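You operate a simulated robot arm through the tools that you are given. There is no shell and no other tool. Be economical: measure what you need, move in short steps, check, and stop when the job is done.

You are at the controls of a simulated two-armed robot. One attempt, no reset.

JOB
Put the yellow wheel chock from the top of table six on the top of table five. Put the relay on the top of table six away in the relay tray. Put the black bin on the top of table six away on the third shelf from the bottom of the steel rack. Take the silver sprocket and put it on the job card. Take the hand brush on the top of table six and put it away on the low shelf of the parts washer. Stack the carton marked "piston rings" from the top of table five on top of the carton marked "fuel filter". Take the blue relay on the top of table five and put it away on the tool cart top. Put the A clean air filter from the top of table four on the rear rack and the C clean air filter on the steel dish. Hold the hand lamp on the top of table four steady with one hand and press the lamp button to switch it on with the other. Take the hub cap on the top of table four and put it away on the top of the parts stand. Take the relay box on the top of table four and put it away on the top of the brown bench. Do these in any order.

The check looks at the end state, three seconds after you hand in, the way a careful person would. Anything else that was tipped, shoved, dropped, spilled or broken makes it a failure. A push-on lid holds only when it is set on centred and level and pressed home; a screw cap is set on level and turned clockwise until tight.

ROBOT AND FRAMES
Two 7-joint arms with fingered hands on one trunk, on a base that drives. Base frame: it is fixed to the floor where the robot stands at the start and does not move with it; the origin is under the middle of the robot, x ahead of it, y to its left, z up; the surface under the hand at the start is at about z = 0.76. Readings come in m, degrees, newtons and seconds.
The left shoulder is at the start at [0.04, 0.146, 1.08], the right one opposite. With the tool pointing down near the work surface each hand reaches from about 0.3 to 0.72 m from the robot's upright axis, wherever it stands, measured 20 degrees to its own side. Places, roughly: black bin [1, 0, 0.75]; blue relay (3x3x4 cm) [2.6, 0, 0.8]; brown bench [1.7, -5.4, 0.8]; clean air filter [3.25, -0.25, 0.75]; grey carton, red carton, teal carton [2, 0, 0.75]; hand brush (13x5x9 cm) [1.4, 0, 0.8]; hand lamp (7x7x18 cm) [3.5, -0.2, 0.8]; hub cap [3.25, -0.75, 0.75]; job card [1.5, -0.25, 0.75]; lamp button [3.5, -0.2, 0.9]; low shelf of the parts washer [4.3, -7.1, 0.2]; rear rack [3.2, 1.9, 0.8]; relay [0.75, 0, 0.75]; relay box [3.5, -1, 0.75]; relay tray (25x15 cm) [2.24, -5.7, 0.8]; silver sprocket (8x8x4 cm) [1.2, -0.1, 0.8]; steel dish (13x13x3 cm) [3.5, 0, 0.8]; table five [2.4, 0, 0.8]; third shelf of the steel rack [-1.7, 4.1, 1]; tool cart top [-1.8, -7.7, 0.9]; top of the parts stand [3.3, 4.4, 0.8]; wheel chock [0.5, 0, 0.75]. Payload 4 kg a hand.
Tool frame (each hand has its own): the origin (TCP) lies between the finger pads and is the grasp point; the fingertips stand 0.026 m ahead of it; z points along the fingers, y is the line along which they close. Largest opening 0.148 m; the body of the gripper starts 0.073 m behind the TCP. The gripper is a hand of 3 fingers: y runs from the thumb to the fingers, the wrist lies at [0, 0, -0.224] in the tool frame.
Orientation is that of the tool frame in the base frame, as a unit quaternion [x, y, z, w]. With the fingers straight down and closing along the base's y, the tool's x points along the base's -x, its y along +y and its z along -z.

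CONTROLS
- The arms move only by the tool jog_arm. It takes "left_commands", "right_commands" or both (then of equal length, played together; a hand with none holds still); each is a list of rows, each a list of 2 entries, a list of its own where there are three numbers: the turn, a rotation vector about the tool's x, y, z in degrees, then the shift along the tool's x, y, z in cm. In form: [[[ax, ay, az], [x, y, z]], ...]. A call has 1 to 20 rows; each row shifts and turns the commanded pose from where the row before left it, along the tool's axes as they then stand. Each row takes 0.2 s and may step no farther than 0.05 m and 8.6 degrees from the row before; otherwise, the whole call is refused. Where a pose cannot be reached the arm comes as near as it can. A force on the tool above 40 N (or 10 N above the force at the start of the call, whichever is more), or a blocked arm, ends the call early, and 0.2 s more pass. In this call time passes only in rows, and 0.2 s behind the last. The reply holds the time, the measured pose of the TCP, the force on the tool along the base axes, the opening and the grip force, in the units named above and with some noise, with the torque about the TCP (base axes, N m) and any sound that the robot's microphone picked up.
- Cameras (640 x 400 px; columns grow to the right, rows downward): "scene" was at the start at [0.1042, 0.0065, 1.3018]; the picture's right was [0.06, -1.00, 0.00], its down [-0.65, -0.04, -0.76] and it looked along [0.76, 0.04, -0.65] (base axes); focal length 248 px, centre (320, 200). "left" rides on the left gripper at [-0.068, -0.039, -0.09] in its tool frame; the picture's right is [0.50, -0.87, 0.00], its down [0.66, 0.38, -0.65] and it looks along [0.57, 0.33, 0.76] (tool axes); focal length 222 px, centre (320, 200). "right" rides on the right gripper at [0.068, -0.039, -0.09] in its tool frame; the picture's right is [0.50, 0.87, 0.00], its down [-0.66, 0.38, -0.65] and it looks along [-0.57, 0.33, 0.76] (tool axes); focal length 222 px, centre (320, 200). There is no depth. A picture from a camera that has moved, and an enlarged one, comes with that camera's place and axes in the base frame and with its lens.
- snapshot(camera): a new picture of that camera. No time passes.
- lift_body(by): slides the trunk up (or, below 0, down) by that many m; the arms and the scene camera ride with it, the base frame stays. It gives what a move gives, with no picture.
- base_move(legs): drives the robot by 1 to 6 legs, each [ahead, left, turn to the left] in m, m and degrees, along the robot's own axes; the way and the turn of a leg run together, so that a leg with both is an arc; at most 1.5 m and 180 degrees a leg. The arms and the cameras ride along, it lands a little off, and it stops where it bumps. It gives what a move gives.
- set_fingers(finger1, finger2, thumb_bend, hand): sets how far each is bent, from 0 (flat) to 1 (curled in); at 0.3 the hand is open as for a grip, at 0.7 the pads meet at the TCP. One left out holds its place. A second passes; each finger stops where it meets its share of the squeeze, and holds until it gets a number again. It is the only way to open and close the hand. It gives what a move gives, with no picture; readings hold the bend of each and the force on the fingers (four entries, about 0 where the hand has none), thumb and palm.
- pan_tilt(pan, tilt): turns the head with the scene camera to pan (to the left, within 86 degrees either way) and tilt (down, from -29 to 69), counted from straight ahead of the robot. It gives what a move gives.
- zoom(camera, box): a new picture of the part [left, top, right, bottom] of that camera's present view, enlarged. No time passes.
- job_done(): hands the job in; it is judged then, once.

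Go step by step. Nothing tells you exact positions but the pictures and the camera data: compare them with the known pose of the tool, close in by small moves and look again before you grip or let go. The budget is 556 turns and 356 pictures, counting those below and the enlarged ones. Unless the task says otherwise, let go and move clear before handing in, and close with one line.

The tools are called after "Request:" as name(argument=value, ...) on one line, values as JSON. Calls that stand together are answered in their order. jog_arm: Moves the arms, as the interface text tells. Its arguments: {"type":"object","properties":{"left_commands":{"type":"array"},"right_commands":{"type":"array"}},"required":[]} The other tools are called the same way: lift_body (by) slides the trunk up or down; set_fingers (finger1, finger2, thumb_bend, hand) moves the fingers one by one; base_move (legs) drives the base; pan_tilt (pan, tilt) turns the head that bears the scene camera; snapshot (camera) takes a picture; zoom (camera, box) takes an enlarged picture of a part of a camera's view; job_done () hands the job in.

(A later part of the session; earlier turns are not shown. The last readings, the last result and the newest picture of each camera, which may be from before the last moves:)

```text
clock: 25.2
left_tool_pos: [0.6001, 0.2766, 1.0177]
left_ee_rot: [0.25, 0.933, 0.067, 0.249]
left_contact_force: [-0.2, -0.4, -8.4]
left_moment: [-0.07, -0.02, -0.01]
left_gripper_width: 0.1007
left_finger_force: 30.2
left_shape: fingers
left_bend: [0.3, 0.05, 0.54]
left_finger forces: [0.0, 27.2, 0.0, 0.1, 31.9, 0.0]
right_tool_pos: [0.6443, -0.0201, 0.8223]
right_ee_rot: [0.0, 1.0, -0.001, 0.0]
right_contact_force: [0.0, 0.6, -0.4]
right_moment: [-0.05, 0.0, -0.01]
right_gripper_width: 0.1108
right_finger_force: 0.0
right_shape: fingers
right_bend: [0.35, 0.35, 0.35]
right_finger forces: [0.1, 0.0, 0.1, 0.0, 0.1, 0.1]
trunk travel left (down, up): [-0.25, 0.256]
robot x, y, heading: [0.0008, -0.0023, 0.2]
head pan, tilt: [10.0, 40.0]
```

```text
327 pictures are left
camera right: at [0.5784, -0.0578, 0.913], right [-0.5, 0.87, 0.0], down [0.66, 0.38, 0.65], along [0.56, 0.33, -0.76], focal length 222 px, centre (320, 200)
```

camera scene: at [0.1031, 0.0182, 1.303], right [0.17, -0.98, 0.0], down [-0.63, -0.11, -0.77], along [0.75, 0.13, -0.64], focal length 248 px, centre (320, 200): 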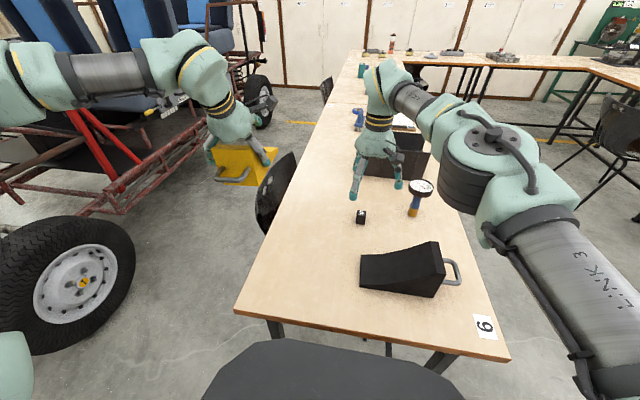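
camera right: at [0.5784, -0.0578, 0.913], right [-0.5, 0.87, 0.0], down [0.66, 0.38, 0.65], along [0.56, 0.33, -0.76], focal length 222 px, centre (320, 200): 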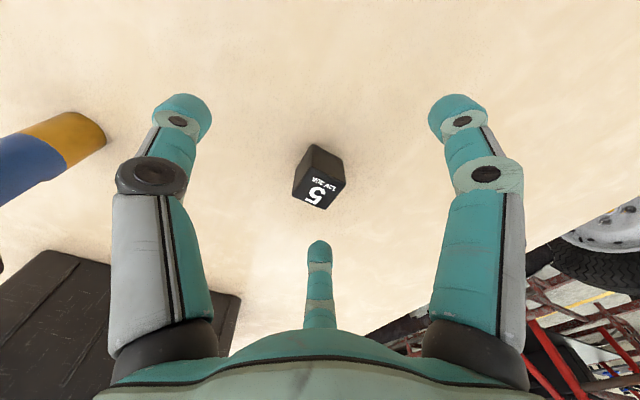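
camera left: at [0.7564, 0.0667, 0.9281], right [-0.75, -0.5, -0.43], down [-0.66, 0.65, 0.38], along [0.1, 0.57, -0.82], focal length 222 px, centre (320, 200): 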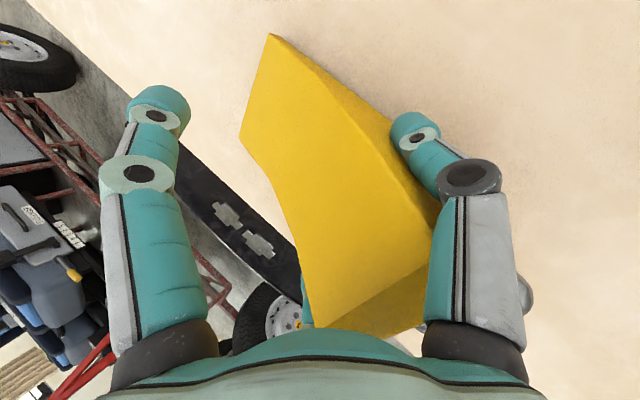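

Request:
jog_arm(right_commands=[[[0, 0, 0], [-1.6, 0.9, 0]], [[0, 0, 0], [0, 0, 1.6]], [[0, 0, 0], [0, 0, 1.6]]])

Request:
snapshot(camera="right")

```text
clock: 26.0
left_tool_pos: [0.6005, 0.2759, 1.0179]
left_ee_rot: [0.25, 0.933, 0.067, 0.249]
left_contact_force: [-0.8, -0.1, -7.7]
left_moment: [-0.06, -0.04, 0.01]
left_gripper_width: 0.1007
left_finger_force: 29.1
left_shape: fingers
left_bend: [0.3, 0.05, 0.54]
left_finger forces: [0.1, 27.0, 0.1, 0.0, 31.7, 0.1]
right_tool_pos: [0.652, -0.0176, 0.7926]
right_ee_rot: [0.0, 1.0, -0.001, -0.001]
right_contact_force: [0.0, 0.0, -0.2]
right_moment: [0.03, 0.02, 0.0]
right_gripper_width: 0.1108
right_finger_force: 0.0
right_shape: fingers
right_bend: [0.35, 0.35, 0.35]
right_finger forces: [0.0, 0.0, 0.0, 0.1, 0.0, 0.1]
right hand out of reach, approached as far as the arm can: row 1
trunk travel left (down, up): [-0.25, 0.256]
robot x, y, heading: [-0.0021, -0.001, -0.0]
head pan, tilt: [10.0, 40.0]
```

```text
326 pictures are left
camera right: at [0.5858, -0.0553, 0.8827], right [-0.5, 0.87, 0.0], down [0.66, 0.38, 0.65], along [0.57, 0.33, -0.76], focal length 222 px, centre (320, 200)
```

right: 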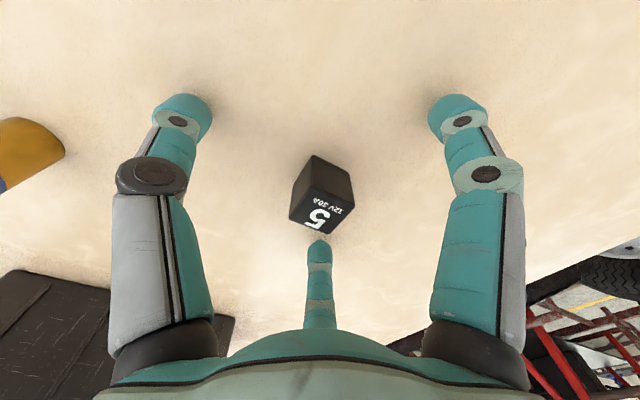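

The relay is centred between the digits; closing.

Request:
set_fingers(hand="right", finger1=0.66, finger2=0.66, thumb_bend=0.66)

Request:
jog_arm(right_commands=[[[0, 0, 0], [0, 0, -2]]])

Request:
snapshot(camera="right")

```text
clock: 27.0
left_tool_pos: [0.5996, 0.2775, 1.018]
left_ee_rot: [0.25, 0.933, 0.066, 0.249]
left_contact_force: [-0.3, -0.5, -7.7]
left_moment: [-0.08, -0.04, 0.01]
left_gripper_width: 0.1005
left_finger_force: 29.4
left_shape: fingers
left_bend: [0.3, 0.05, 0.54]
left_finger forces: [0.1, 26.9, 0.1, 0.0, 31.6, 0.0]
right_tool_pos: [0.6529, -0.017, 0.7923]
right_ee_rot: [0.0, 1.0, -0.001, -0.001]
right_contact_force: [0.3, -0.4, 0.0]
right_moment: [0.02, 0.0, 0.0]
right_gripper_width: 0.0228
right_finger_force: 6.0
right_shape: fingers
right_bend: [0.61, 0.61, 0.64]
right_finger forces: [3.7, 3.9, 0.0, 0.0, 3.5, 0.1]
trunk travel left (down, up): [-0.25, 0.256]
robot x, y, heading: [-0.0016, 0.0007, -0.2]
head pan, tilt: [10.0, 40.0]
```

```text
clock: 27.4
left_tool_pos: [0.6006, 0.2766, 1.0189]
left_ee_rot: [0.249, 0.933, 0.066, 0.25]
left_contact_force: [0.2, -0.6, -8.0]
left_moment: [-0.11, -0.03, -0.04]
left_gripper_width: 0.1006
left_finger_force: 29.2
left_shape: fingers
left_bend: [0.3, 0.05, 0.54]
left_finger forces: [0.0, 27.0, 0.1, 0.1, 31.6, 0.1]
right_tool_pos: [0.6527, -0.016, 0.814]
right_ee_rot: [0.0, 1.0, 0.0, 0.0]
right_contact_force: [-0.8, 0.1, -0.9]
right_moment: [-0.03, 0.02, 0.02]
right_gripper_width: 0.0225
right_finger_force: 5.4
right_shape: fingers
right_bend: [0.61, 0.61, 0.64]
right_finger forces: [3.5, 3.9, 0.1, 0.0, 3.4, 0.0]
trunk travel left (down, up): [-0.25, 0.256]
robot x, y, heading: [0.003, 0.0012, -0.1]
head pan, tilt: [10.0, 40.0]
```

```text
325 pictures are left
camera right: at [0.586, -0.0547, 0.904], right [-0.5, 0.87, 0.0], down [0.66, 0.38, 0.65], along [0.57, 0.33, -0.76], focal length 222 px, centre (320, 200)
```

right: 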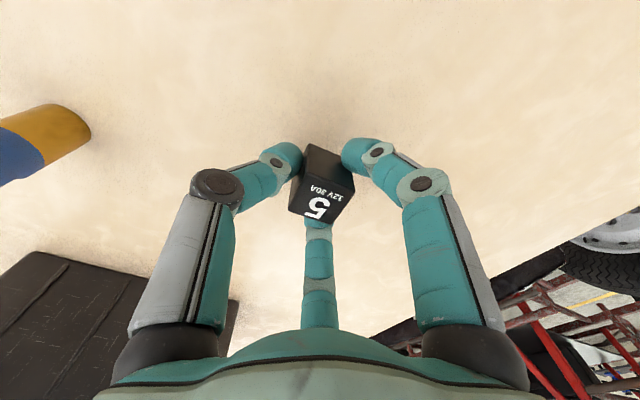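

The relay is held. I'll tighten slightly, then raise and retract both hands for driving.

Request:
set_fingers(hand="right", finger1=0.72, finger2=0.72, thumb_bend=0.74)

Request:
jog_arm(right_commands=[[[0, 0, 0], [0, 0, -4]], [[0, 0, 0], [0, 0, -4]], [[0, 0, 0], [0, 0, -4]], [[0, 0, 0], [0, 0, -4]], [[0, 0, 0], [4, -1.5, -1]], [[0, 0, 0], [4, -1.5, -1]], [[0, 0, 0], [4, -1.5, -1]], [[0, 0, 0], [4, -1.5, -1]], [[0, 0, 0], [4, -2.5, -1]], [[0, 0, 0], [4, -2.5, -1]]], left_commands=[[[0, 0, 0], [-0.43, 0.25, -0.87]], [[0, 0, 0], [-0.43, 0.25, -0.87]], [[0, 0, 0], [-0.43, 0.25, -0.87]], [[0, 0, 0], [-0.43, 0.25, -0.87]], [[0, 0, 0], [2.2, -1.3, -1.5]], [[0, 0, 0], [2.2, -1.3, -1.5]], [[0, 0, 0], [2.2, -1.3, -1.5]], [[0, 0, 0], [2.2, -1.3, -1.5]], [[0, 0, 0], [2.2, -1.3, -1.5]], [[0, 0, 0], [2.2, -1.3, -1.5]]])

Request:
pan_tilt(pan=-80, tilt=35)

Request:
snapshot(camera="scene")

Request:
pan_tilt(pan=-30, tilt=20)

Request:
snapshot(camera="scene")

```text
clock: 28.4
left_tool_pos: [0.5995, 0.2759, 1.0175]
left_ee_rot: [0.249, 0.933, 0.066, 0.25]
left_contact_force: [0.2, 0.0, -7.8]
left_moment: [-0.06, -0.04, 0.01]
left_gripper_width: 0.1009
left_finger_force: 28.9
left_shape: fingers
left_bend: [0.3, 0.05, 0.54]
left_finger forces: [0.0, 26.9, 0.0, 0.0, 31.5, 0.0]
right_tool_pos: [0.6526, -0.0162, 0.8141]
right_ee_rot: [0.0, 1.0, 0.0, -0.001]
right_contact_force: [-0.2, -0.5, -0.6]
right_moment: [0.0, 0.02, 0.01]
right_gripper_width: 0.0125
right_finger_force: 10.8
right_shape: fingers
right_bend: [0.62, 0.61, 0.68]
right_finger forces: [6.9, 7.3, 0.0, 0.0, 7.2, 0.0]
trunk travel left (down, up): [-0.25, 0.256]
robot x, y, heading: [0.0014, -0.0004, 0.1]
head pan, tilt: [10.0, 40.0]
```

```text
clock: 30.6
left_tool_pos: [0.4191, 0.2726, 1.0616]
left_ee_rot: [0.25, 0.933, 0.068, 0.251]
left_contact_force: [0.5, 1.1, -7.4]
left_moment: [-0.04, -0.02, 0.03]
left_gripper_width: 0.1007
left_finger_force: 27.7
left_shape: fingers
left_bend: [0.3, 0.05, 0.54]
left_finger forces: [0.1, 25.4, 0.0, 0.0, 29.6, 0.0]
right_tool_pos: [0.4036, -0.1246, 1.0297]
right_ee_rot: [0.0, 1.0, 0.002, 0.0]
right_contact_force: [-0.3, 0.0, -0.7]
right_moment: [0.02, 0.01, 0.02]
right_gripper_width: 0.0123
right_finger_force: 9.9
right_shape: fingers
right_bend: [0.63, 0.61, 0.71]
right_finger forces: [6.7, 7.2, 0.0, 0.0, 6.8, 0.0]
right hand out of reach, approached as far as the arm can: row 3, 4
trunk travel left (down, up): [-0.25, 0.256]
robot x, y, heading: [0.0017, -0.0039, -0.0]
head pan, tilt: [10.0, 40.0]
```

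```text
clock: 32.2
left_tool_pos: [0.4224, 0.274, 1.0604]
left_ee_rot: [0.249, 0.933, 0.066, 0.249]
left_contact_force: [0.2, -0.9, -7.7]
left_moment: [-0.03, 0.0, 0.04]
left_gripper_width: 0.1005
left_finger_force: 26.9
left_shape: fingers
left_bend: [0.3, 0.05, 0.54]
left_finger forces: [0.0, 25.3, 0.0, 0.0, 29.4, 0.1]
right_tool_pos: [0.4062, -0.1233, 1.0282]
right_ee_rot: [0.0, 1.0, 0.0, 0.0]
right_contact_force: [-1.0, -0.8, -0.8]
right_moment: [0.04, 0.01, 0.01]
right_gripper_width: 0.0118
right_finger_force: 10.5
right_shape: fingers
right_bend: [0.63, 0.61, 0.71]
right_finger forces: [6.6, 7.2, 0.1, 0.1, 6.8, 0.0]
trunk travel left (down, up): [-0.25, 0.256]
robot x, y, heading: [0.0018, 0.0006, 0.2]
head pan, tilt: [-80.0, 35.0]
```

```text
324 pictures are left
camera scene: at [0.0359, -0.0844, 1.3106], right [-0.98, -0.17, 0.0], down [-0.1, 0.56, -0.82], along [0.14, -0.81, -0.57], focal length 248 px, centre (320, 200)
```

scene: 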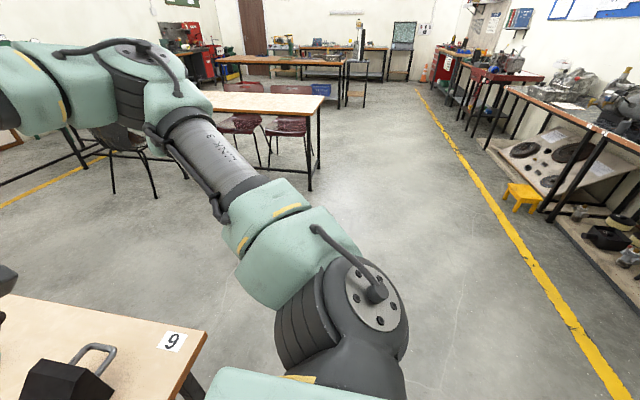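

```text
clock: 33.4
left_tool_pos: [0.4207, 0.2735, 1.0597]
left_ee_rot: [0.25, 0.933, 0.067, 0.25]
left_contact_force: [0.4, -0.7, -7.6]
left_moment: [-0.05, -0.01, -0.01]
left_gripper_width: 0.1005
left_finger_force: 27.2
left_shape: fingers
left_bend: [0.3, 0.05, 0.54]
left_finger forces: [0.0, 25.3, 0.0, 0.0, 29.4, 0.0]
right_tool_pos: [0.4052, -0.1229, 1.0284]
right_ee_rot: [0.0, 1.0, 0.0, -0.001]
right_contact_force: [0.2, 0.5, -0.6]
right_moment: [0.01, 0.0, -0.01]
right_gripper_width: 0.0119
right_finger_force: 10.0
right_shape: fingers
right_bend: [0.63, 0.61, 0.71]
right_finger forces: [6.7, 7.3, 0.1, 0.1, 6.9, 0.0]
trunk travel left (down, up): [-0.25, 0.256]
robot x, y, heading: [0.0008, 0.0003, 0.2]
head pan, tilt: [-30.0, 20.0]
```

```text
323 pictures are left
camera scene: at [0.1012, -0.0443, 1.3344], right [-0.5, -0.87, 0.0], down [-0.3, 0.17, -0.94], along [0.81, -0.47, -0.34], focal length 248 px, centre (320, 200)
```

scene: 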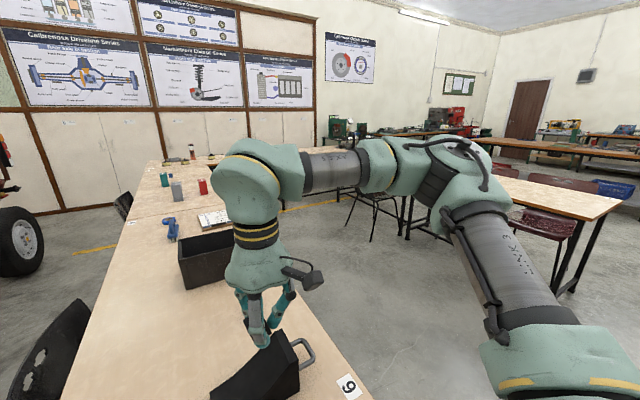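

The south side is an open aisle. I'll back off, strafe right, and drive along the tables' right side, then look.

Request:
base_move(legs=[[-0.25, 0, 0], [0, -1.05, 0], [1.1, 0, 0], [0.7, 0, 0]])

Request:
pan_tilt(pan=20, tilt=30)

Request:
snapshot(camera="scene")

Request:
pan_tilt(pan=75, tilt=35)

Request:
snapshot(camera="scene")

```text
clock: 49.2
left_tool_pos: [2.0082, -0.7324, 1.0601]
left_ee_rot: [0.232, 0.938, 0.071, 0.249]
left_contact_force: [0.0, -0.2, -7.3]
left_moment: [-0.11, -0.03, -0.02]
left_gripper_width: 0.1004
left_finger_force: 25.1
left_shape: fingers
left_bend: [0.3, 0.05, 0.54]
left_finger forces: [0.0, 23.9, 0.0, 0.1, 27.6, 0.1]
right_tool_pos: [2.0067, -1.1282, 1.0285]
right_ee_rot: [-0.018, 1.0, 0.0, -0.001]
right_contact_force: [1.1, 0.5, -0.7]
right_moment: [-0.01, 0.02, -0.03]
right_gripper_width: 0.0118
right_finger_force: 10.1
right_shape: fingers
right_bend: [0.63, 0.61, 0.71]
right_finger forces: [6.6, 7.3, 0.1, 0.0, 6.8, 0.0]
trunk travel left (down, up): [-0.25, 0.256]
robot x, y, heading: [1.5975, -1.0186, 1.8]
head pan, tilt: [-30.0, 20.0]
```

```text
clock: 50.4
left_tool_pos: [2.008, -0.7317, 1.0596]
left_ee_rot: [0.233, 0.938, 0.071, 0.248]
left_contact_force: [0.9, 0.2, -7.5]
left_moment: [-0.06, -0.04, -0.03]
left_gripper_width: 0.0999
left_finger_force: 25.3
left_shape: fingers
left_bend: [0.3, 0.05, 0.54]
left_finger forces: [0.0, 23.9, 0.0, 0.0, 27.5, 0.0]
right_tool_pos: [2.008, -1.1287, 1.0283]
right_ee_rot: [-0.018, 1.0, 0.0, -0.001]
right_contact_force: [0.7, -0.8, -0.4]
right_moment: [0.0, 0.0, 0.0]
right_gripper_width: 0.0121
right_finger_force: 10.4
right_shape: fingers
right_bend: [0.63, 0.61, 0.71]
right_finger forces: [6.7, 7.4, 0.0, 0.0, 6.8, 0.0]
trunk travel left (down, up): [-0.25, 0.256]
robot x, y, heading: [1.5963, -1.0191, 2.1]
head pan, tilt: [20.0, 30.0]
```

```text
322 pictures are left
camera scene: at [1.7019, -0.9839, 1.3183], right [0.38, -0.93, 0.0], down [-0.46, -0.19, -0.87], along [0.8, 0.33, -0.5], focal length 248 px, centre (320, 200)
```

scene: 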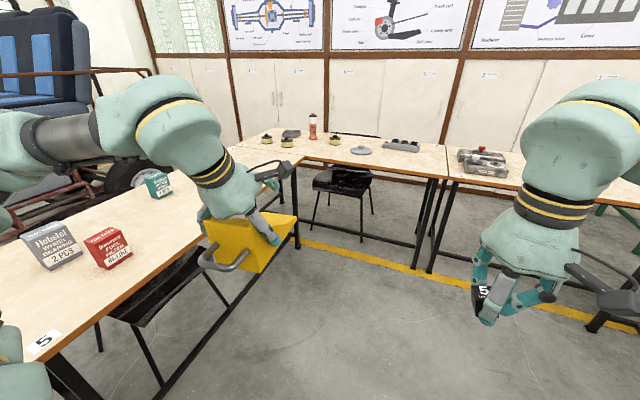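

```text
clock: 51.7
left_tool_pos: [2.0078, -0.7319, 1.0591]
left_ee_rot: [0.232, 0.938, 0.071, 0.248]
left_contact_force: [-0.4, -0.6, -7.7]
left_moment: [-0.07, -0.04, -0.05]
left_gripper_width: 0.1
left_finger_force: 25.7
left_shape: fingers
left_bend: [0.3, 0.05, 0.54]
left_finger forces: [0.0, 23.9, 0.0, 0.0, 27.4, 0.1]
right_tool_pos: [2.0069, -1.1293, 1.0291]
right_ee_rot: [-0.019, 1.0, 0.0, -0.001]
right_contact_force: [-0.6, 0.9, -0.6]
right_moment: [0.0, 0.01, -0.02]
right_gripper_width: 0.0122
right_finger_force: 9.7
right_shape: fingers
right_bend: [0.63, 0.61, 0.71]
right_finger forces: [6.6, 7.4, 0.1, 0.1, 6.7, 0.1]
trunk travel left (down, up): [-0.25, 0.256]
robot x, y, heading: [1.5996, -1.02, 2.1]
head pan, tilt: [75.0, 35.0]
```

```text
321 pictures are left
camera scene: at [1.6377, -0.932, 1.3105], right [0.97, -0.22, 0.0], down [-0.13, -0.56, -0.82], along [0.18, 0.8, -0.57], focal length 248 px, centre (320, 200)
```

scene: 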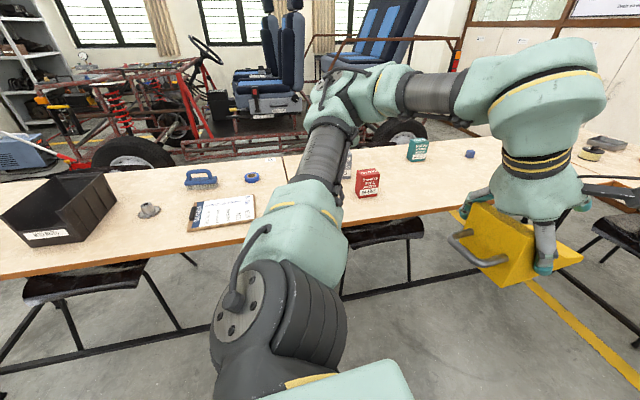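

I see stools tucked under the tables, the sprocket at about (1.20, -0.10), and cartons on table five. I'll drive to face table five around x=2.48.

Request:
base_move(legs=[[0.88, 0.0, -2.0], [0, 0, 90]])

Request:
pan_tilt(pan=5, tilt=45)

Request:
snapshot(camera="scene")

```text
clock: 60.1
left_tool_pos: [2.1936, -0.5783, 1.0606]
left_ee_rot: [-0.489, 0.833, 0.224, 0.128]
left_contact_force: [-0.4, -0.3, -7.4]
left_moment: [0.03, -0.1, 0.01]
left_gripper_width: 0.1003
left_finger_force: 23.4
left_shape: fingers
left_bend: [0.3, 0.06, 0.54]
left_finger forces: [0.0, 22.3, 0.0, 0.0, 25.2, 0.0]
right_tool_pos: [2.5894, -0.5881, 1.0292]
right_ee_rot: [0.712, -0.702, 0.001, 0.002]
right_contact_force: [0.2, -1.3, -0.8]
right_moment: [-0.01, -0.02, 0.0]
right_gripper_width: 0.0119
right_finger_force: 10.5
right_shape: fingers
right_bend: [0.63, 0.61, 0.71]
right_finger forces: [6.4, 7.2, 0.0, 0.0, 6.9, 0.0]
trunk travel left (down, up): [-0.25, 0.256]
robot x, y, heading: [2.4721, -0.9944, 90.7]
head pan, tilt: [75.0, 35.0]
```

```text
clock: 61.5
left_tool_pos: [2.1939, -0.5777, 1.06]
left_ee_rot: [-0.489, 0.833, 0.224, 0.128]
left_contact_force: [-0.7, -0.5, -8.1]
left_moment: [0.05, -0.07, -0.05]
left_gripper_width: 0.1
left_finger_force: 23.3
left_shape: fingers
left_bend: [0.3, 0.06, 0.54]
left_finger forces: [0.1, 22.1, 0.0, 0.1, 25.0, 0.0]
right_tool_pos: [2.5909, -0.5871, 1.0293]
right_ee_rot: [0.712, -0.702, 0.001, 0.001]
right_contact_force: [0.2, 0.2, -0.4]
right_moment: [0.01, -0.03, 0.02]
right_gripper_width: 0.0114
right_finger_force: 10.4
right_shape: fingers
right_bend: [0.63, 0.61, 0.71]
right_finger forces: [6.4, 7.0, 0.0, 0.0, 6.9, 0.0]
trunk travel left (down, up): [-0.25, 0.256]
robot x, y, heading: [2.4732, -0.9957, 90.8]
head pan, tilt: [5.0, 45.0]
```

```text
320 pictures are left
camera scene: at [2.4632, -0.8916, 1.2957], right [0.99, 0.1, 0.0], down [0.07, -0.7, -0.71], along [-0.07, 0.7, -0.71], focal length 248 px, centre (320, 200)
```

scene: 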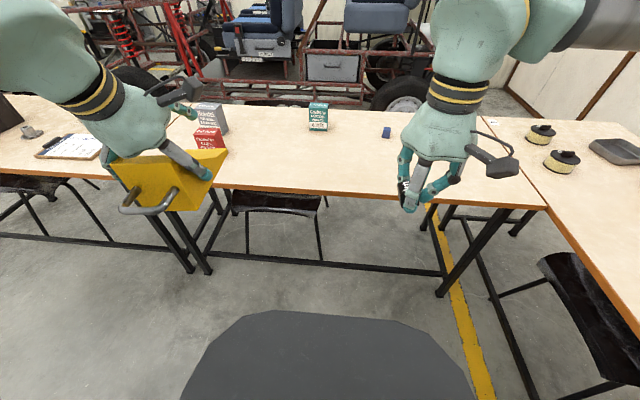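

Table edge is at y≈-0.34. I'll firm up the thumb slightly and drive forward 0.3 m.

Request:
set_fingers(hand="left", thumb_bend=0.64)

Request:
base_move(legs=[[0.3, 0, -0.8]])

Request:
snapshot(camera="left")

Request:
snapshot(camera="scene")

```text
clock: 62.5
left_tool_pos: [2.1916, -0.5782, 1.0601]
left_ee_rot: [-0.489, 0.833, 0.225, 0.127]
left_contact_force: [-0.4, -0.5, -7.9]
left_moment: [0.02, -0.09, -0.02]
left_gripper_width: 0.0988
left_finger_force: 28.7
left_shape: fingers
left_bend: [0.3, 0.05, 0.54]
left_finger forces: [0.1, 27.9, 0.0, 0.0, 29.8, 0.0]
right_tool_pos: [2.5897, -0.5884, 1.0277]
right_ee_rot: [0.713, -0.702, 0.001, 0.001]
right_contact_force: [0.2, 0.6, 0.6]
right_moment: [-0.03, 0.01, -0.03]
right_gripper_width: 0.0116
right_finger_force: 10.3
right_shape: fingers
right_bend: [0.63, 0.61, 0.71]
right_finger forces: [6.3, 7.1, 0.0, 0.1, 6.9, 0.0]
trunk travel left (down, up): [-0.25, 0.256]
robot x, y, heading: [2.4707, -0.9952, 90.8]
head pan, tilt: [5.0, 45.0]
```

```text
clock: 64.6
left_tool_pos: [2.1952, -0.2706, 1.061]
left_ee_rot: [-0.485, 0.836, 0.223, 0.128]
left_contact_force: [-0.5, -0.9, -8.5]
left_moment: [0.04, -0.07, -0.01]
left_gripper_width: 0.0987
left_finger_force: 28.6
left_shape: fingers
left_bend: [0.3, 0.05, 0.54]
left_finger forces: [0.1, 27.5, 0.0, 0.0, 29.5, 0.0]
right_tool_pos: [2.5925, -0.2856, 1.0291]
right_ee_rot: [0.709, -0.705, 0.0, 0.0]
right_contact_force: [-0.1, 0.4, -0.5]
right_moment: [0.02, -0.04, 0.02]
right_gripper_width: 0.0118
right_finger_force: 10.1
right_shape: fingers
right_bend: [0.63, 0.61, 0.71]
right_finger forces: [6.3, 7.2, 0.0, 0.0, 6.9, 0.1]
trunk travel left (down, up): [-0.25, 0.256]
robot x, y, heading: [2.4729, -0.6919, 90.3]
head pan, tilt: [5.0, 45.0]
```

```text
319 pictures are left
camera left: at [2.2635, -0.2819, 1.157], right [0.5, -0.75, -0.43], down [-0.65, -0.66, 0.38], along [-0.57, 0.09, -0.82], focal length 222 px, centre (320, 200)
```

left: 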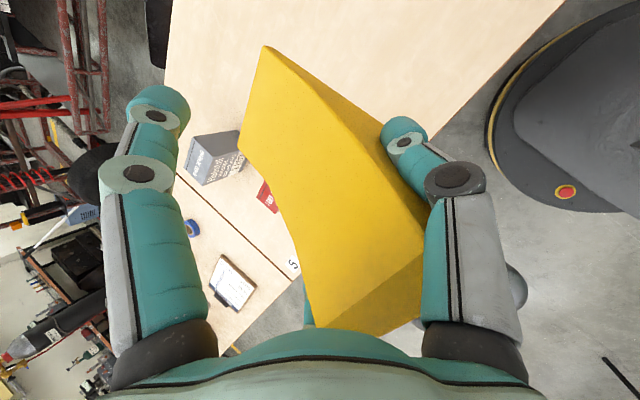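

```text
318 pictures are left
camera scene: at [2.4617, -0.5874, 1.2957], right [1.0, 0.09, 0.0], down [0.06, -0.7, -0.71], along [-0.06, 0.7, -0.71], focal length 248 px, centre (320, 200)
```

scene: 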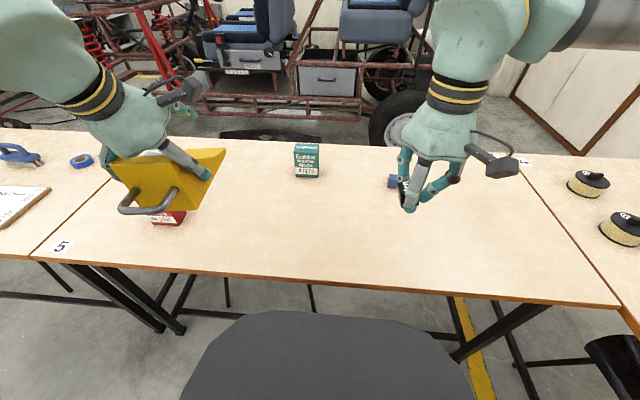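

I'll carry the chock over to about (2.28, -0.20) and lower to just above the table.

Request:
jog_arm(left_commands=[[[0, 0, 0], [-3.17, -1.44, 1.17]], [[0, 0, 0], [-3.17, -1.44, 1.17]], [[0, 0, 0], [-3.17, -1.44, 1.17]], [[0, 0, 0], [1.82, -1.05, 3.64]], [[0, 0, 0], [1.82, -1.05, 3.64]], [[0, 0, 0], [1.82, -1.05, 3.64]], [[0, 0, 0], [1.82, -1.05, 3.64]], [[0, 0, 0], [1.4, -0.8, 2.8]]])

Request:
zoom(camera="scene", box=[100, 110, 340, 260])

```text
clock: 66.4
left_tool_pos: [2.2827, -0.2013, 0.8617]
left_ee_rot: [-0.485, 0.836, 0.224, 0.129]
left_contact_force: [-0.7, -0.9, -7.9]
left_moment: [-0.03, -0.05, 0.0]
left_gripper_width: 0.0977
left_finger_force: 26.1
left_shape: fingers
left_bend: [0.3, 0.05, 0.54]
left_finger forces: [0.0, 24.9, 0.0, 0.0, 26.6, 0.0]
right_tool_pos: [2.5931, -0.2844, 1.0288]
right_ee_rot: [0.708, -0.706, 0.0, 0.002]
right_contact_force: [0.3, -0.4, -0.8]
right_moment: [0.02, 0.01, 0.01]
right_gripper_width: 0.0117
right_finger_force: 10.4
right_shape: fingers
right_bend: [0.63, 0.61, 0.71]
right_finger forces: [6.4, 7.2, 0.0, 0.0, 6.9, 0.0]
trunk travel left (down, up): [-0.25, 0.256]
robot x, y, heading: [2.4689, -0.6879, 90.0]
head pan, tilt: [5.0, 45.0]
```

```text
2.67 times, centred on (220, 185) of scene
camera zoom: at [2.4619, -0.5864, 1.2956], right [1.0, 0.09, 0.0], down [0.06, -0.71, -0.71], along [-0.06, 0.7, -0.71], focal length 661 px, centre (587, 240)
```

zoom: 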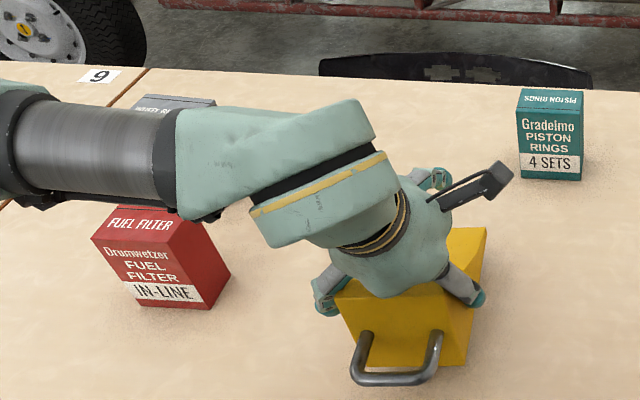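

Piston rings is the teal carton, fuel filter the red one. Lowering the chock gently.

Request:
jog_arm(left_commands=[[[0, 0, 0], [0.43, -0.25, 0.87]], [[0, 0, 0], [0.43, -0.25, 0.87]], [[0, 0, 0], [0.22, -0.12, 0.43]], [[0, 0, 0], [0.22, -0.12, 0.43]]])

Request:
zoom(camera="scene", box=[100, 110, 340, 260])

```text
clock: 67.4
left_tool_pos: [2.2797, -0.202, 0.8327]
left_ee_rot: [-0.484, 0.835, 0.226, 0.13]
left_contact_force: [0.5, -0.9, 11.9]
left_moment: [-1.11, 0.9, 0.05]
left_gripper_width: 0.0971
left_finger_force: 31.4
left_shape: fingers
left_bend: [0.3, 0.04, 0.54]
left_finger forces: [0.0, 36.0, 0.1, 0.0, 27.0, 0.0]
right_tool_pos: [2.593, -0.2862, 1.0302]
right_ee_rot: [0.708, -0.706, -0.002, 0.0]
right_contact_force: [0.4, 0.0, -0.5]
right_moment: [-0.03, -0.01, 0.02]
right_gripper_width: 0.0115
right_finger_force: 10.4
right_shape: fingers
right_bend: [0.63, 0.61, 0.71]
right_finger forces: [6.3, 7.2, 0.0, 0.1, 6.8, 0.0]
trunk travel left (down, up): [-0.25, 0.256]
robot x, y, heading: [2.4723, -0.6912, 90.5]
head pan, tilt: [5.0, 45.0]
```

```text
2.67 times, centred on (220, 185) of scene
camera zoom: at [2.4632, -0.5894, 1.2961], right [1.0, 0.09, 0.0], down [0.06, -0.7, -0.71], along [-0.06, 0.7, -0.71], focal length 661 px, centre (587, 240)
```

zoom: 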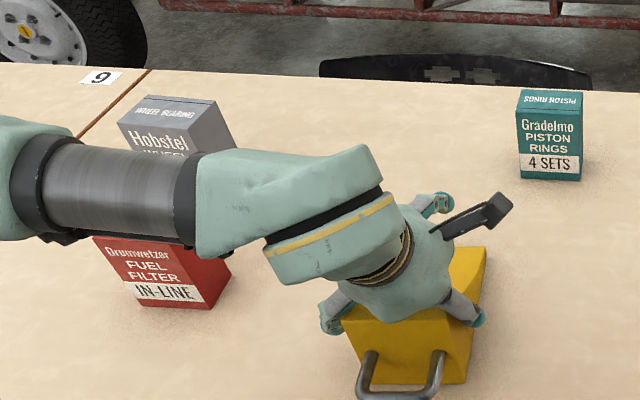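

Contact made; releasing and backing off along the tool axis.

Request:
set_fingers(hand="left", finger2=0.0, thumb_bend=0.0)

Request:
jog_arm(left_commands=[[[0, 0, 0], [0, 0, -2]], [[0, 0, 0], [0, 0, -4]], [[0, 0, 0], [0, 0, -4]], [[0, 0, 0], [0, 0, -4]]])

Request:
zoom(camera="scene", box=[100, 100, 420, 300])

```text
clock: 68.4
left_tool_pos: [2.2783, -0.2015, 0.8304]
left_ee_rot: [-0.485, 0.836, 0.225, 0.128]
left_contact_force: [-1.1, 2.6, 8.9]
left_moment: [-0.54, 0.44, -0.2]
left_gripper_width: 0.1541
left_finger_force: 3.7
left_shape: fingers
left_bend: [0.3, 0.0, 0.0]
left_finger forces: [0.1, 6.7, 0.0, 0.0, 0.1, 0.1]
right_tool_pos: [2.5938, -0.2866, 1.0285]
right_ee_rot: [0.708, -0.706, -0.001, 0.001]
right_contact_force: [0.3, -0.2, -0.3]
right_moment: [0.0, -0.04, -0.03]
right_gripper_width: 0.0116
right_finger_force: 10.3
right_shape: fingers
right_bend: [0.63, 0.61, 0.71]
right_finger forces: [6.3, 7.3, 0.1, 0.0, 6.9, 0.0]
trunk travel left (down, up): [-0.25, 0.256]
robot x, y, heading: [2.4682, -0.6895, 90.3]
head pan, tilt: [5.0, 45.0]
```

```text
clock: 69.4
left_tool_pos: [2.28, -0.2721, 0.9526]
left_ee_rot: [-0.484, 0.836, 0.224, 0.129]
left_contact_force: [-1.0, 0.2, 0.5]
left_moment: [0.0, -0.01, -0.02]
left_gripper_width: 0.1543
left_finger_force: 0.1
left_shape: fingers
left_bend: [0.3, 0.0, 0.0]
left_finger forces: [0.1, 0.0, 0.0, 0.1, 0.1, 0.1]
right_tool_pos: [2.592, -0.2855, 1.0288]
right_ee_rot: [0.709, -0.706, 0.0, 0.001]
right_contact_force: [-0.4, -0.4, -0.9]
right_moment: [0.04, -0.01, -0.02]
right_gripper_width: 0.0118
right_finger_force: 10.3
right_shape: fingers
right_bend: [0.63, 0.61, 0.71]
right_finger forces: [6.3, 7.2, 0.0, 0.1, 6.9, 0.1]
trunk travel left (down, up): [-0.25, 0.256]
robot x, y, heading: [2.4715, -0.6905, 90.2]
head pan, tilt: [5.0, 45.0]
```

```text
2.00 times, centred on (260, 200) of scene
camera zoom: at [2.4628, -0.5889, 1.2959], right [1.0, 0.09, 0.0], down [0.06, -0.7, -0.71], along [-0.06, 0.7, -0.71], focal length 496 px, centre (440, 200)
```

zoom: 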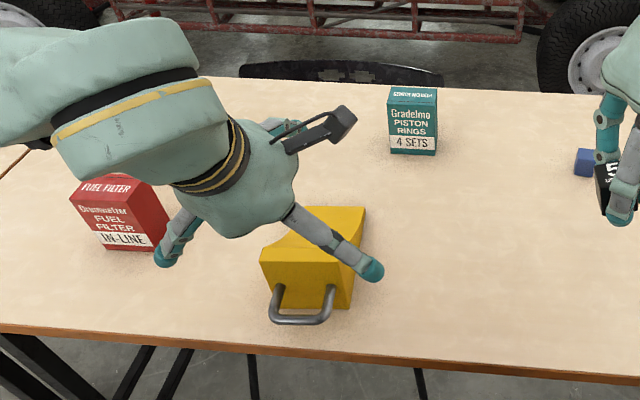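

The chock stands on table five. Next the teal piston-rings carton at about (2.363, 0.078), size 7.7×5.8×9 cm; moving the left hand over it.

Request:
set_fingers(hand="left", finger1=0.2, finger2=0.2, thumb_bend=0.2)

Request:
jog_arm(left_commands=[[[0, 0, 0], [-1.3, 0.75, -2.6]], [[0, 0, 0], [-3.87, 0.866, 2.19]], [[0, 0, 0], [-3.87, 0.866, 2.19]], [[0, 0, 0], [-3.87, 0.866, 2.19]], [[0, 0, 0], [-3.87, 0.866, 2.19]], [[0, 0, 0], [-3.87, 0.866, 2.19]], [[0, 0, 0], [-3.87, 0.866, 2.19]], [[0, 0, 0], [-3.87, 0.866, 2.19]]])

Request:
snapshot(camera="left")

Request:
snapshot(camera="scene")

```text
clock: 70.4
left_tool_pos: [2.279, -0.2725, 0.9513]
left_ee_rot: [-0.485, 0.836, 0.224, 0.129]
left_contact_force: [-0.3, 0.0, 0.2]
left_moment: [0.01, 0.04, 0.01]
left_gripper_width: 0.1469
left_finger_force: 0.1
left_shape: fingers
left_bend: [0.2, 0.2, 0.2]
left_finger forces: [0.0, 0.0, 0.0, 0.0, 0.1, 0.0]
right_tool_pos: [2.5919, -0.286, 1.0286]
right_ee_rot: [0.708, -0.706, 0.0, -0.001]
right_contact_force: [-0.1, 0.6, -0.5]
right_moment: [-0.02, 0.05, 0.01]
right_gripper_width: 0.0118
right_finger_force: 10.2
right_shape: fingers
right_bend: [0.63, 0.61, 0.71]
right_finger forces: [6.3, 7.3, 0.0, 0.0, 6.9, 0.0]
trunk travel left (down, up): [-0.25, 0.256]
robot x, y, heading: [2.4693, -0.692, 89.9]
head pan, tilt: [5.0, 45.0]
```

```text
clock: 72.2
left_tool_pos: [2.3661, 0.0359, 0.9786]
left_ee_rot: [-0.483, 0.837, 0.223, 0.129]
left_contact_force: [1.1, 0.2, 0.7]
left_moment: [0.01, 0.0, -0.02]
left_gripper_width: 0.1472
left_finger_force: 0.0
left_shape: fingers
left_bend: [0.2, 0.2, 0.2]
left_finger forces: [0.1, 0.1, 0.1, 0.0, 0.0, 0.1]
right_tool_pos: [2.5932, -0.2856, 1.028]
right_ee_rot: [0.708, -0.706, 0.0, 0.001]
right_contact_force: [-0.1, -0.1, -0.8]
right_moment: [-0.01, 0.0, -0.05]
right_gripper_width: 0.0115
right_finger_force: 9.9
right_shape: fingers
right_bend: [0.63, 0.61, 0.71]
right_finger forces: [6.3, 7.3, 0.0, 0.1, 6.8, 0.1]
trunk travel left (down, up): [-0.25, 0.256]
robot x, y, heading: [2.4701, -0.6881, 90.5]
head pan, tilt: [5.0, 45.0]
```

```text
314 pictures are left
camera left: at [2.4341, 0.0244, 1.0755], right [0.5, -0.75, -0.43], down [-0.65, -0.65, 0.38], along [-0.57, 0.09, -0.82], focal length 222 px, centre (320, 200)
```

left: 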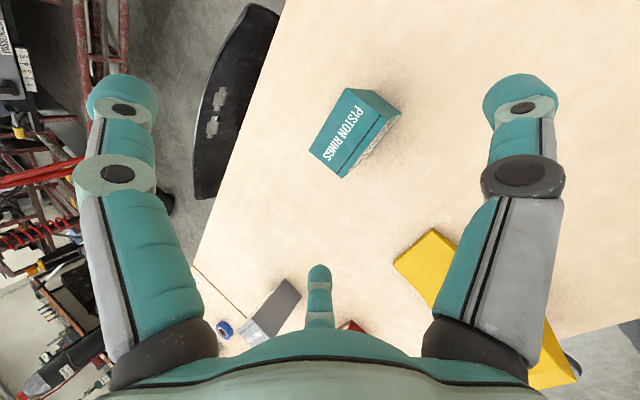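

```text
313 pictures are left
camera scene: at [2.4637, -0.5865, 1.2956], right [1.0, 0.09, 0.0], down [0.06, -0.71, -0.71], along [-0.06, 0.7, -0.71], focal length 248 px, centre (320, 200)
```

scene: 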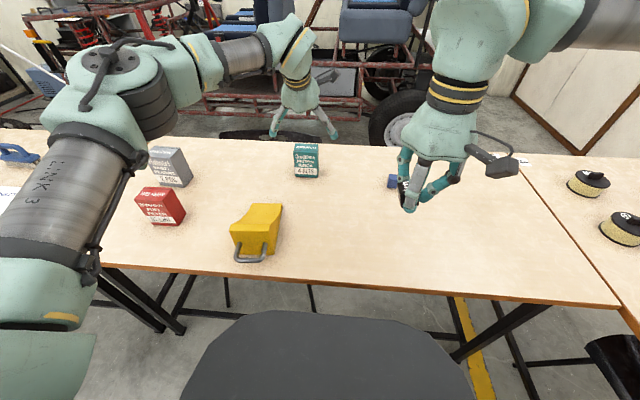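

Carton confirmed at x 2.322–2.398, y 0.042–0.094. Descending.

Request:
jog_arm(left_commands=[[[0, 0, 0], [0.67, -0.22, 3.73]], [[0, 0, 0], [0.67, -0.22, 3.73]], [[0, 0, 0], [0.67, -0.22, 3.73]], [[0, 0, 0], [0.67, -0.22, 3.73]]])

Request:
snapshot(camera="left")

```text
clock: 73.2
left_tool_pos: [2.3578, 0.0855, 0.8356]
left_ee_rot: [-0.485, 0.836, 0.223, 0.127]
left_contact_force: [0.0, 0.8, -0.5]
left_moment: [-0.04, -0.01, 0.02]
left_gripper_width: 0.147
left_finger_force: 0.1
left_shape: fingers
left_bend: [0.2, 0.2, 0.2]
left_finger forces: [0.0, 0.1, 0.1, 0.1, 0.0, 0.0]
right_tool_pos: [2.5931, -0.2837, 1.0289]
right_ee_rot: [0.709, -0.706, 0.001, 0.001]
right_contact_force: [-0.3, 0.4, -1.3]
right_moment: [0.01, 0.01, 0.03]
right_gripper_width: 0.0119
right_finger_force: 10.0
right_shape: fingers
right_bend: [0.63, 0.61, 0.71]
right_finger forces: [6.2, 7.3, 0.1, 0.0, 6.8, 0.1]
trunk travel left (down, up): [-0.25, 0.256]
robot x, y, heading: [2.4703, -0.6896, 90.4]
head pan, tilt: [5.0, 45.0]
```

```text
312 pictures are left
camera left: at [2.4266, 0.0745, 0.9324], right [0.5, -0.75, -0.43], down [-0.65, -0.66, 0.38], along [-0.57, 0.09, -0.82], focal length 222 px, centre (320, 200)
```

left: 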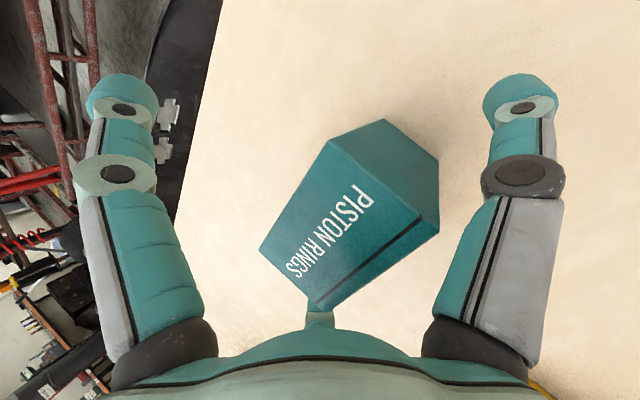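

Request:
set_fingers(hand="left", finger1=0.4, finger2=0.58, thumb_bend=0.58)

Request:
snapshot(camera="left")

Request:
zoom(camera="scene", box=[220, 90, 380, 190])

```text
clock: 74.2
left_tool_pos: [2.358, 0.084, 0.8353]
left_ee_rot: [-0.484, 0.836, 0.224, 0.129]
left_contact_force: [-1.3, -0.5, 0.6]
left_moment: [0.01, -0.01, -0.01]
left_gripper_width: 0.0801
left_finger_force: 10.2
left_shape: fingers
left_bend: [0.4, 0.47, 0.51]
left_finger forces: [0.1, 9.9, 0.0, 0.1, 9.8, 0.0]
right_tool_pos: [2.5933, -0.2847, 1.0295]
right_ee_rot: [0.709, -0.706, 0.001, 0.0]
right_contact_force: [1.0, 1.0, -0.6]
right_moment: [-0.03, -0.01, -0.02]
right_gripper_width: 0.0118
right_finger_force: 9.8
right_shape: fingers
right_bend: [0.63, 0.61, 0.71]
right_finger forces: [6.3, 7.2, 0.0, 0.1, 6.7, 0.0]
trunk travel left (down, up): [-0.25, 0.256]
robot x, y, heading: [2.4716, -0.6864, 90.1]
head pan, tilt: [5.0, 45.0]
```

```text
311 pictures are left
camera left: at [2.4263, 0.0738, 0.9331], right [0.5, -0.75, -0.43], down [-0.65, -0.66, 0.38], along [-0.57, 0.09, -0.82], focal length 222 px, centre (320, 200)
```

left: 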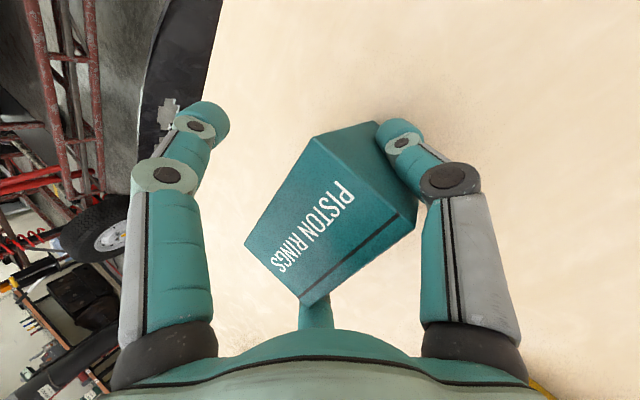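

```text
4.00 times, centred on (300, 140) of scene
camera zoom: at [2.4623, -0.5873, 1.2957], right [1.0, 0.09, 0.0], down [0.06, -0.7, -0.71], along [-0.06, 0.7, -0.71], focal length 992 px, centre (400, 440)
```

zoom: 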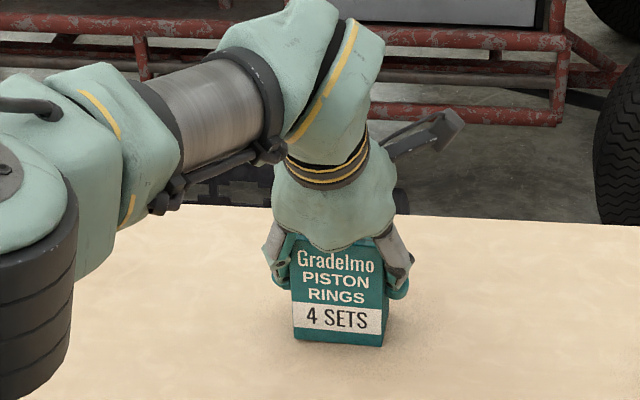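

Good pinch. Firming slightly and lifting.

Request:
set_fingers(hand="left", finger2=0.63, thumb_bend=0.63)

Request:
jog_arm(left_commands=[[[0, 0, 0], [-0.87, 0.5, -1.73]], [[0, 0, 0], [-1.3, 0.75, -2.6]], [[0, 0, 0], [-1.3, 0.75, -2.6]], [[0, 0, 0], [-1.3, 0.75, -2.6]], [[0, 0, 0], [-1.3, 0.75, -2.6]]])

Request:
zoom(camera="scene", box=[100, 60, 420, 260])

```text
clock: 75.2
left_tool_pos: [2.3575, 0.0843, 0.8356]
left_ee_rot: [-0.485, 0.835, 0.224, 0.129]
left_contact_force: [-0.6, -0.4, 0.5]
left_moment: [0.06, -0.01, 0.0]
left_gripper_width: 0.0758
left_finger_force: 14.6
left_shape: fingers
left_bend: [0.4, 0.45, 0.54]
left_finger forces: [0.0, 14.0, 0.0, 0.0, 14.5, 0.0]
right_tool_pos: [2.5929, -0.2865, 1.0292]
right_ee_rot: [0.708, -0.706, 0.0, 0.0]
right_contact_force: [0.1, -0.2, -0.9]
right_moment: [0.04, 0.01, -0.04]
right_gripper_width: 0.0117
right_finger_force: 10.6
right_shape: fingers
right_bend: [0.63, 0.61, 0.71]
right_finger forces: [6.2, 7.2, 0.1, 0.0, 6.8, 0.0]
trunk travel left (down, up): [-0.25, 0.256]
robot x, y, heading: [2.4703, -0.6899, 90.2]
head pan, tilt: [5.0, 45.0]
```

```text
clock: 76.4
left_tool_pos: [2.355, 0.0851, 0.9769]
left_ee_rot: [-0.485, 0.835, 0.225, 0.128]
left_contact_force: [-0.4, 0.4, -1.9]
left_moment: [0.0, -0.03, -0.01]
left_gripper_width: 0.0759
left_finger_force: 14.1
left_shape: fingers
left_bend: [0.4, 0.45, 0.54]
left_finger forces: [0.1, 14.1, 0.0, 0.0, 14.5, 0.0]
right_tool_pos: [2.5929, -0.2866, 1.0287]
right_ee_rot: [0.708, -0.706, 0.0, 0.0]
right_contact_force: [0.5, 0.1, -1.0]
right_moment: [0.0, 0.0, 0.03]
right_gripper_width: 0.0118
right_finger_force: 10.4
right_shape: fingers
right_bend: [0.63, 0.61, 0.71]
right_finger forces: [6.2, 7.1, 0.0, 0.0, 6.8, 0.0]
trunk travel left (down, up): [-0.25, 0.256]
robot x, y, heading: [2.4711, -0.6901, 90.0]
head pan, tilt: [5.0, 45.0]
```

```text
2.00 times, centred on (260, 160) of scene
camera zoom: at [2.4625, -0.588, 1.2958], right [1.0, 0.09, 0.0], down [0.06, -0.7, -0.71], along [-0.06, 0.7, -0.71], focal length 496 px, centre (440, 280)
```

zoom: 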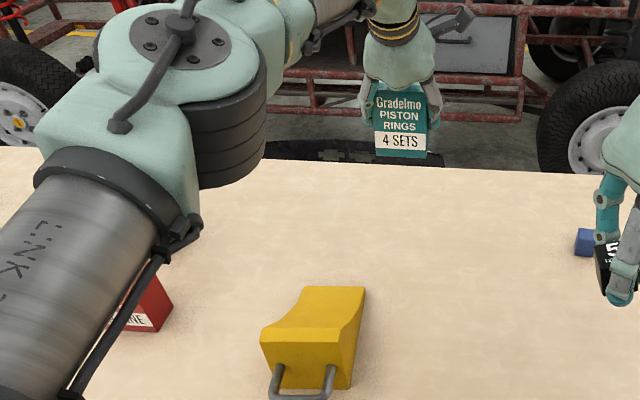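

Carton held level. I'll strafe left 0.3 m so the red carton is comfortably ahead, then view it.

Request:
base_move(legs=[[0, 0.3, 0]])

Request:
jog_arm(left_commands=[[[0, 0, 0], [2.2, -1.3, -1.5]], [[0, 0, 0], [2.2, -1.3, -1.5]], [[0, 0, 0], [2.2, -1.3, -1.5]], [[0, 0, 0], [2.2, -1.3, -1.5]]])

Request:
pan_tilt(pan=15, tilt=50)

Request:
snapshot(camera="scene")

Request:
snapshot(camera="left")

```text
clock: 78.4
left_tool_pos: [2.0608, 0.0844, 0.9767]
left_ee_rot: [-0.484, 0.836, 0.223, 0.129]
left_contact_force: [-0.6, 0.5, -1.7]
left_moment: [0.0, -0.04, 0.0]
left_gripper_width: 0.0758
left_finger_force: 13.8
left_shape: fingers
left_bend: [0.4, 0.45, 0.54]
left_finger forces: [0.0, 14.1, 0.0, 0.1, 14.5, 0.0]
right_tool_pos: [2.2974, -0.2858, 1.0285]
right_ee_rot: [0.709, -0.706, 0.0, 0.0]
right_contact_force: [0.2, 1.3, -1.2]
right_moment: [-0.01, 0.01, 0.02]
right_gripper_width: 0.0118
right_finger_force: 10.8
right_shape: fingers
right_bend: [0.63, 0.61, 0.71]
right_finger forces: [6.4, 7.2, 0.1, 0.0, 6.9, 0.1]
trunk travel left (down, up): [-0.25, 0.256]
robot x, y, heading: [2.1784, -0.6922, 90.3]
head pan, tilt: [5.0, 45.0]
```

```text
clock: 79.4
left_tool_pos: [2.0589, -0.0362, 0.9785]
left_ee_rot: [-0.485, 0.835, 0.224, 0.13]
left_contact_force: [-0.1, -0.4, -2.3]
left_moment: [0.06, -0.01, -0.01]
left_gripper_width: 0.0759
left_finger_force: 14.2
left_shape: fingers
left_bend: [0.4, 0.45, 0.54]
left_finger forces: [0.0, 14.0, 0.0, 0.0, 14.2, 0.1]
right_tool_pos: [2.297, -0.2882, 1.0288]
right_ee_rot: [0.709, -0.706, 0.0, 0.0]
right_contact_force: [-1.1, 0.7, -0.4]
right_moment: [0.0, 0.01, 0.01]
right_gripper_width: 0.0117
right_finger_force: 10.0
right_shape: fingers
right_bend: [0.63, 0.61, 0.71]
right_finger forces: [6.3, 7.2, 0.0, 0.0, 6.8, 0.0]
trunk travel left (down, up): [-0.25, 0.256]
robot x, y, heading: [2.1762, -0.6915, 90.1]
head pan, tilt: [5.0, 45.0]
```

```text
clock: 80.1
left_tool_pos: [2.0587, -0.0343, 0.9771]
left_ee_rot: [-0.484, 0.836, 0.223, 0.128]
left_contact_force: [1.0, 0.2, -2.3]
left_moment: [0.05, 0.01, 0.02]
left_gripper_width: 0.0758
left_finger_force: 14.2
left_shape: fingers
left_bend: [0.4, 0.45, 0.54]
left_finger forces: [0.0, 14.0, 0.1, 0.1, 14.2, 0.0]
right_tool_pos: [2.2983, -0.2862, 1.0292]
right_ee_rot: [0.709, -0.706, 0.001, 0.001]
right_contact_force: [0.8, -0.4, -0.7]
right_moment: [-0.02, -0.03, 0.0]
right_gripper_width: 0.0118
right_finger_force: 10.5
right_shape: fingers
right_bend: [0.63, 0.61, 0.71]
right_finger forces: [6.2, 7.2, 0.0, 0.1, 6.8, 0.0]
trunk travel left (down, up): [-0.25, 0.256]
robot x, y, heading: [2.1724, -0.692, 90.1]
head pan, tilt: [15.0, 50.0]
```

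```text
308 pictures are left
camera scene: at [2.1548, -0.5947, 1.2888], right [0.97, 0.26, 0.0], down [0.2, -0.74, -0.64], along [-0.17, 0.62, -0.77], focal length 248 px, centre (320, 200)
```

scene: 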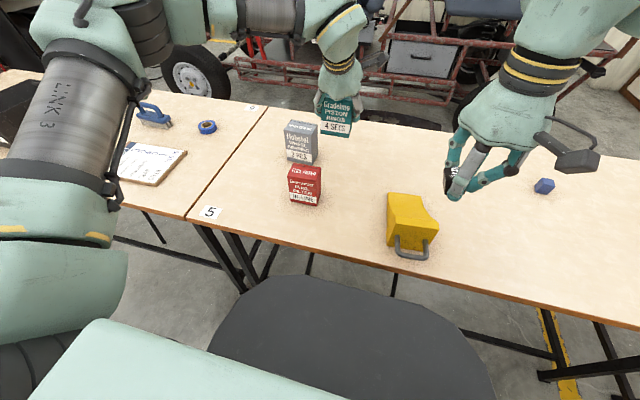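

```text
307 pictures are left
camera left: at [2.1277, -0.0456, 1.0737], right [0.5, -0.75, -0.43], down [-0.65, -0.66, 0.38], along [-0.57, 0.09, -0.82], focal length 222 px, centre (320, 200)
```

left: 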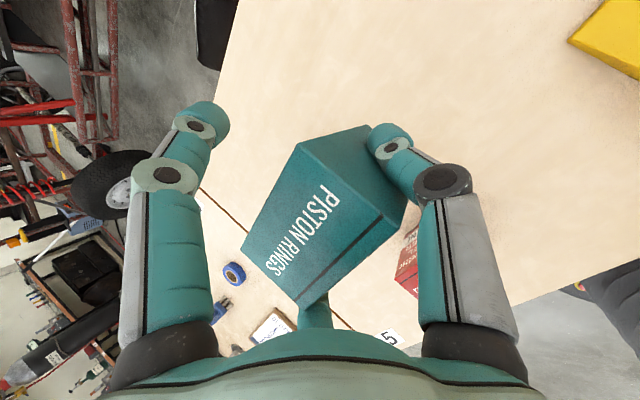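

Request:
zoom(camera="scene", box=[240, 80, 400, 220])

```text
2.86 times, centred on (320, 150) of scene
camera zoom: at [2.1548, -0.5947, 1.2888], right [0.97, 0.26, 0.0], down [0.2, -0.74, -0.64], along [-0.17, 0.62, -0.77], focal length 708 px, centre (320, 343)
```

zoom: 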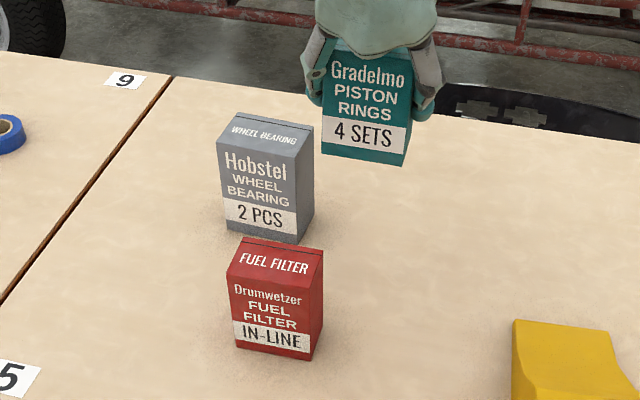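

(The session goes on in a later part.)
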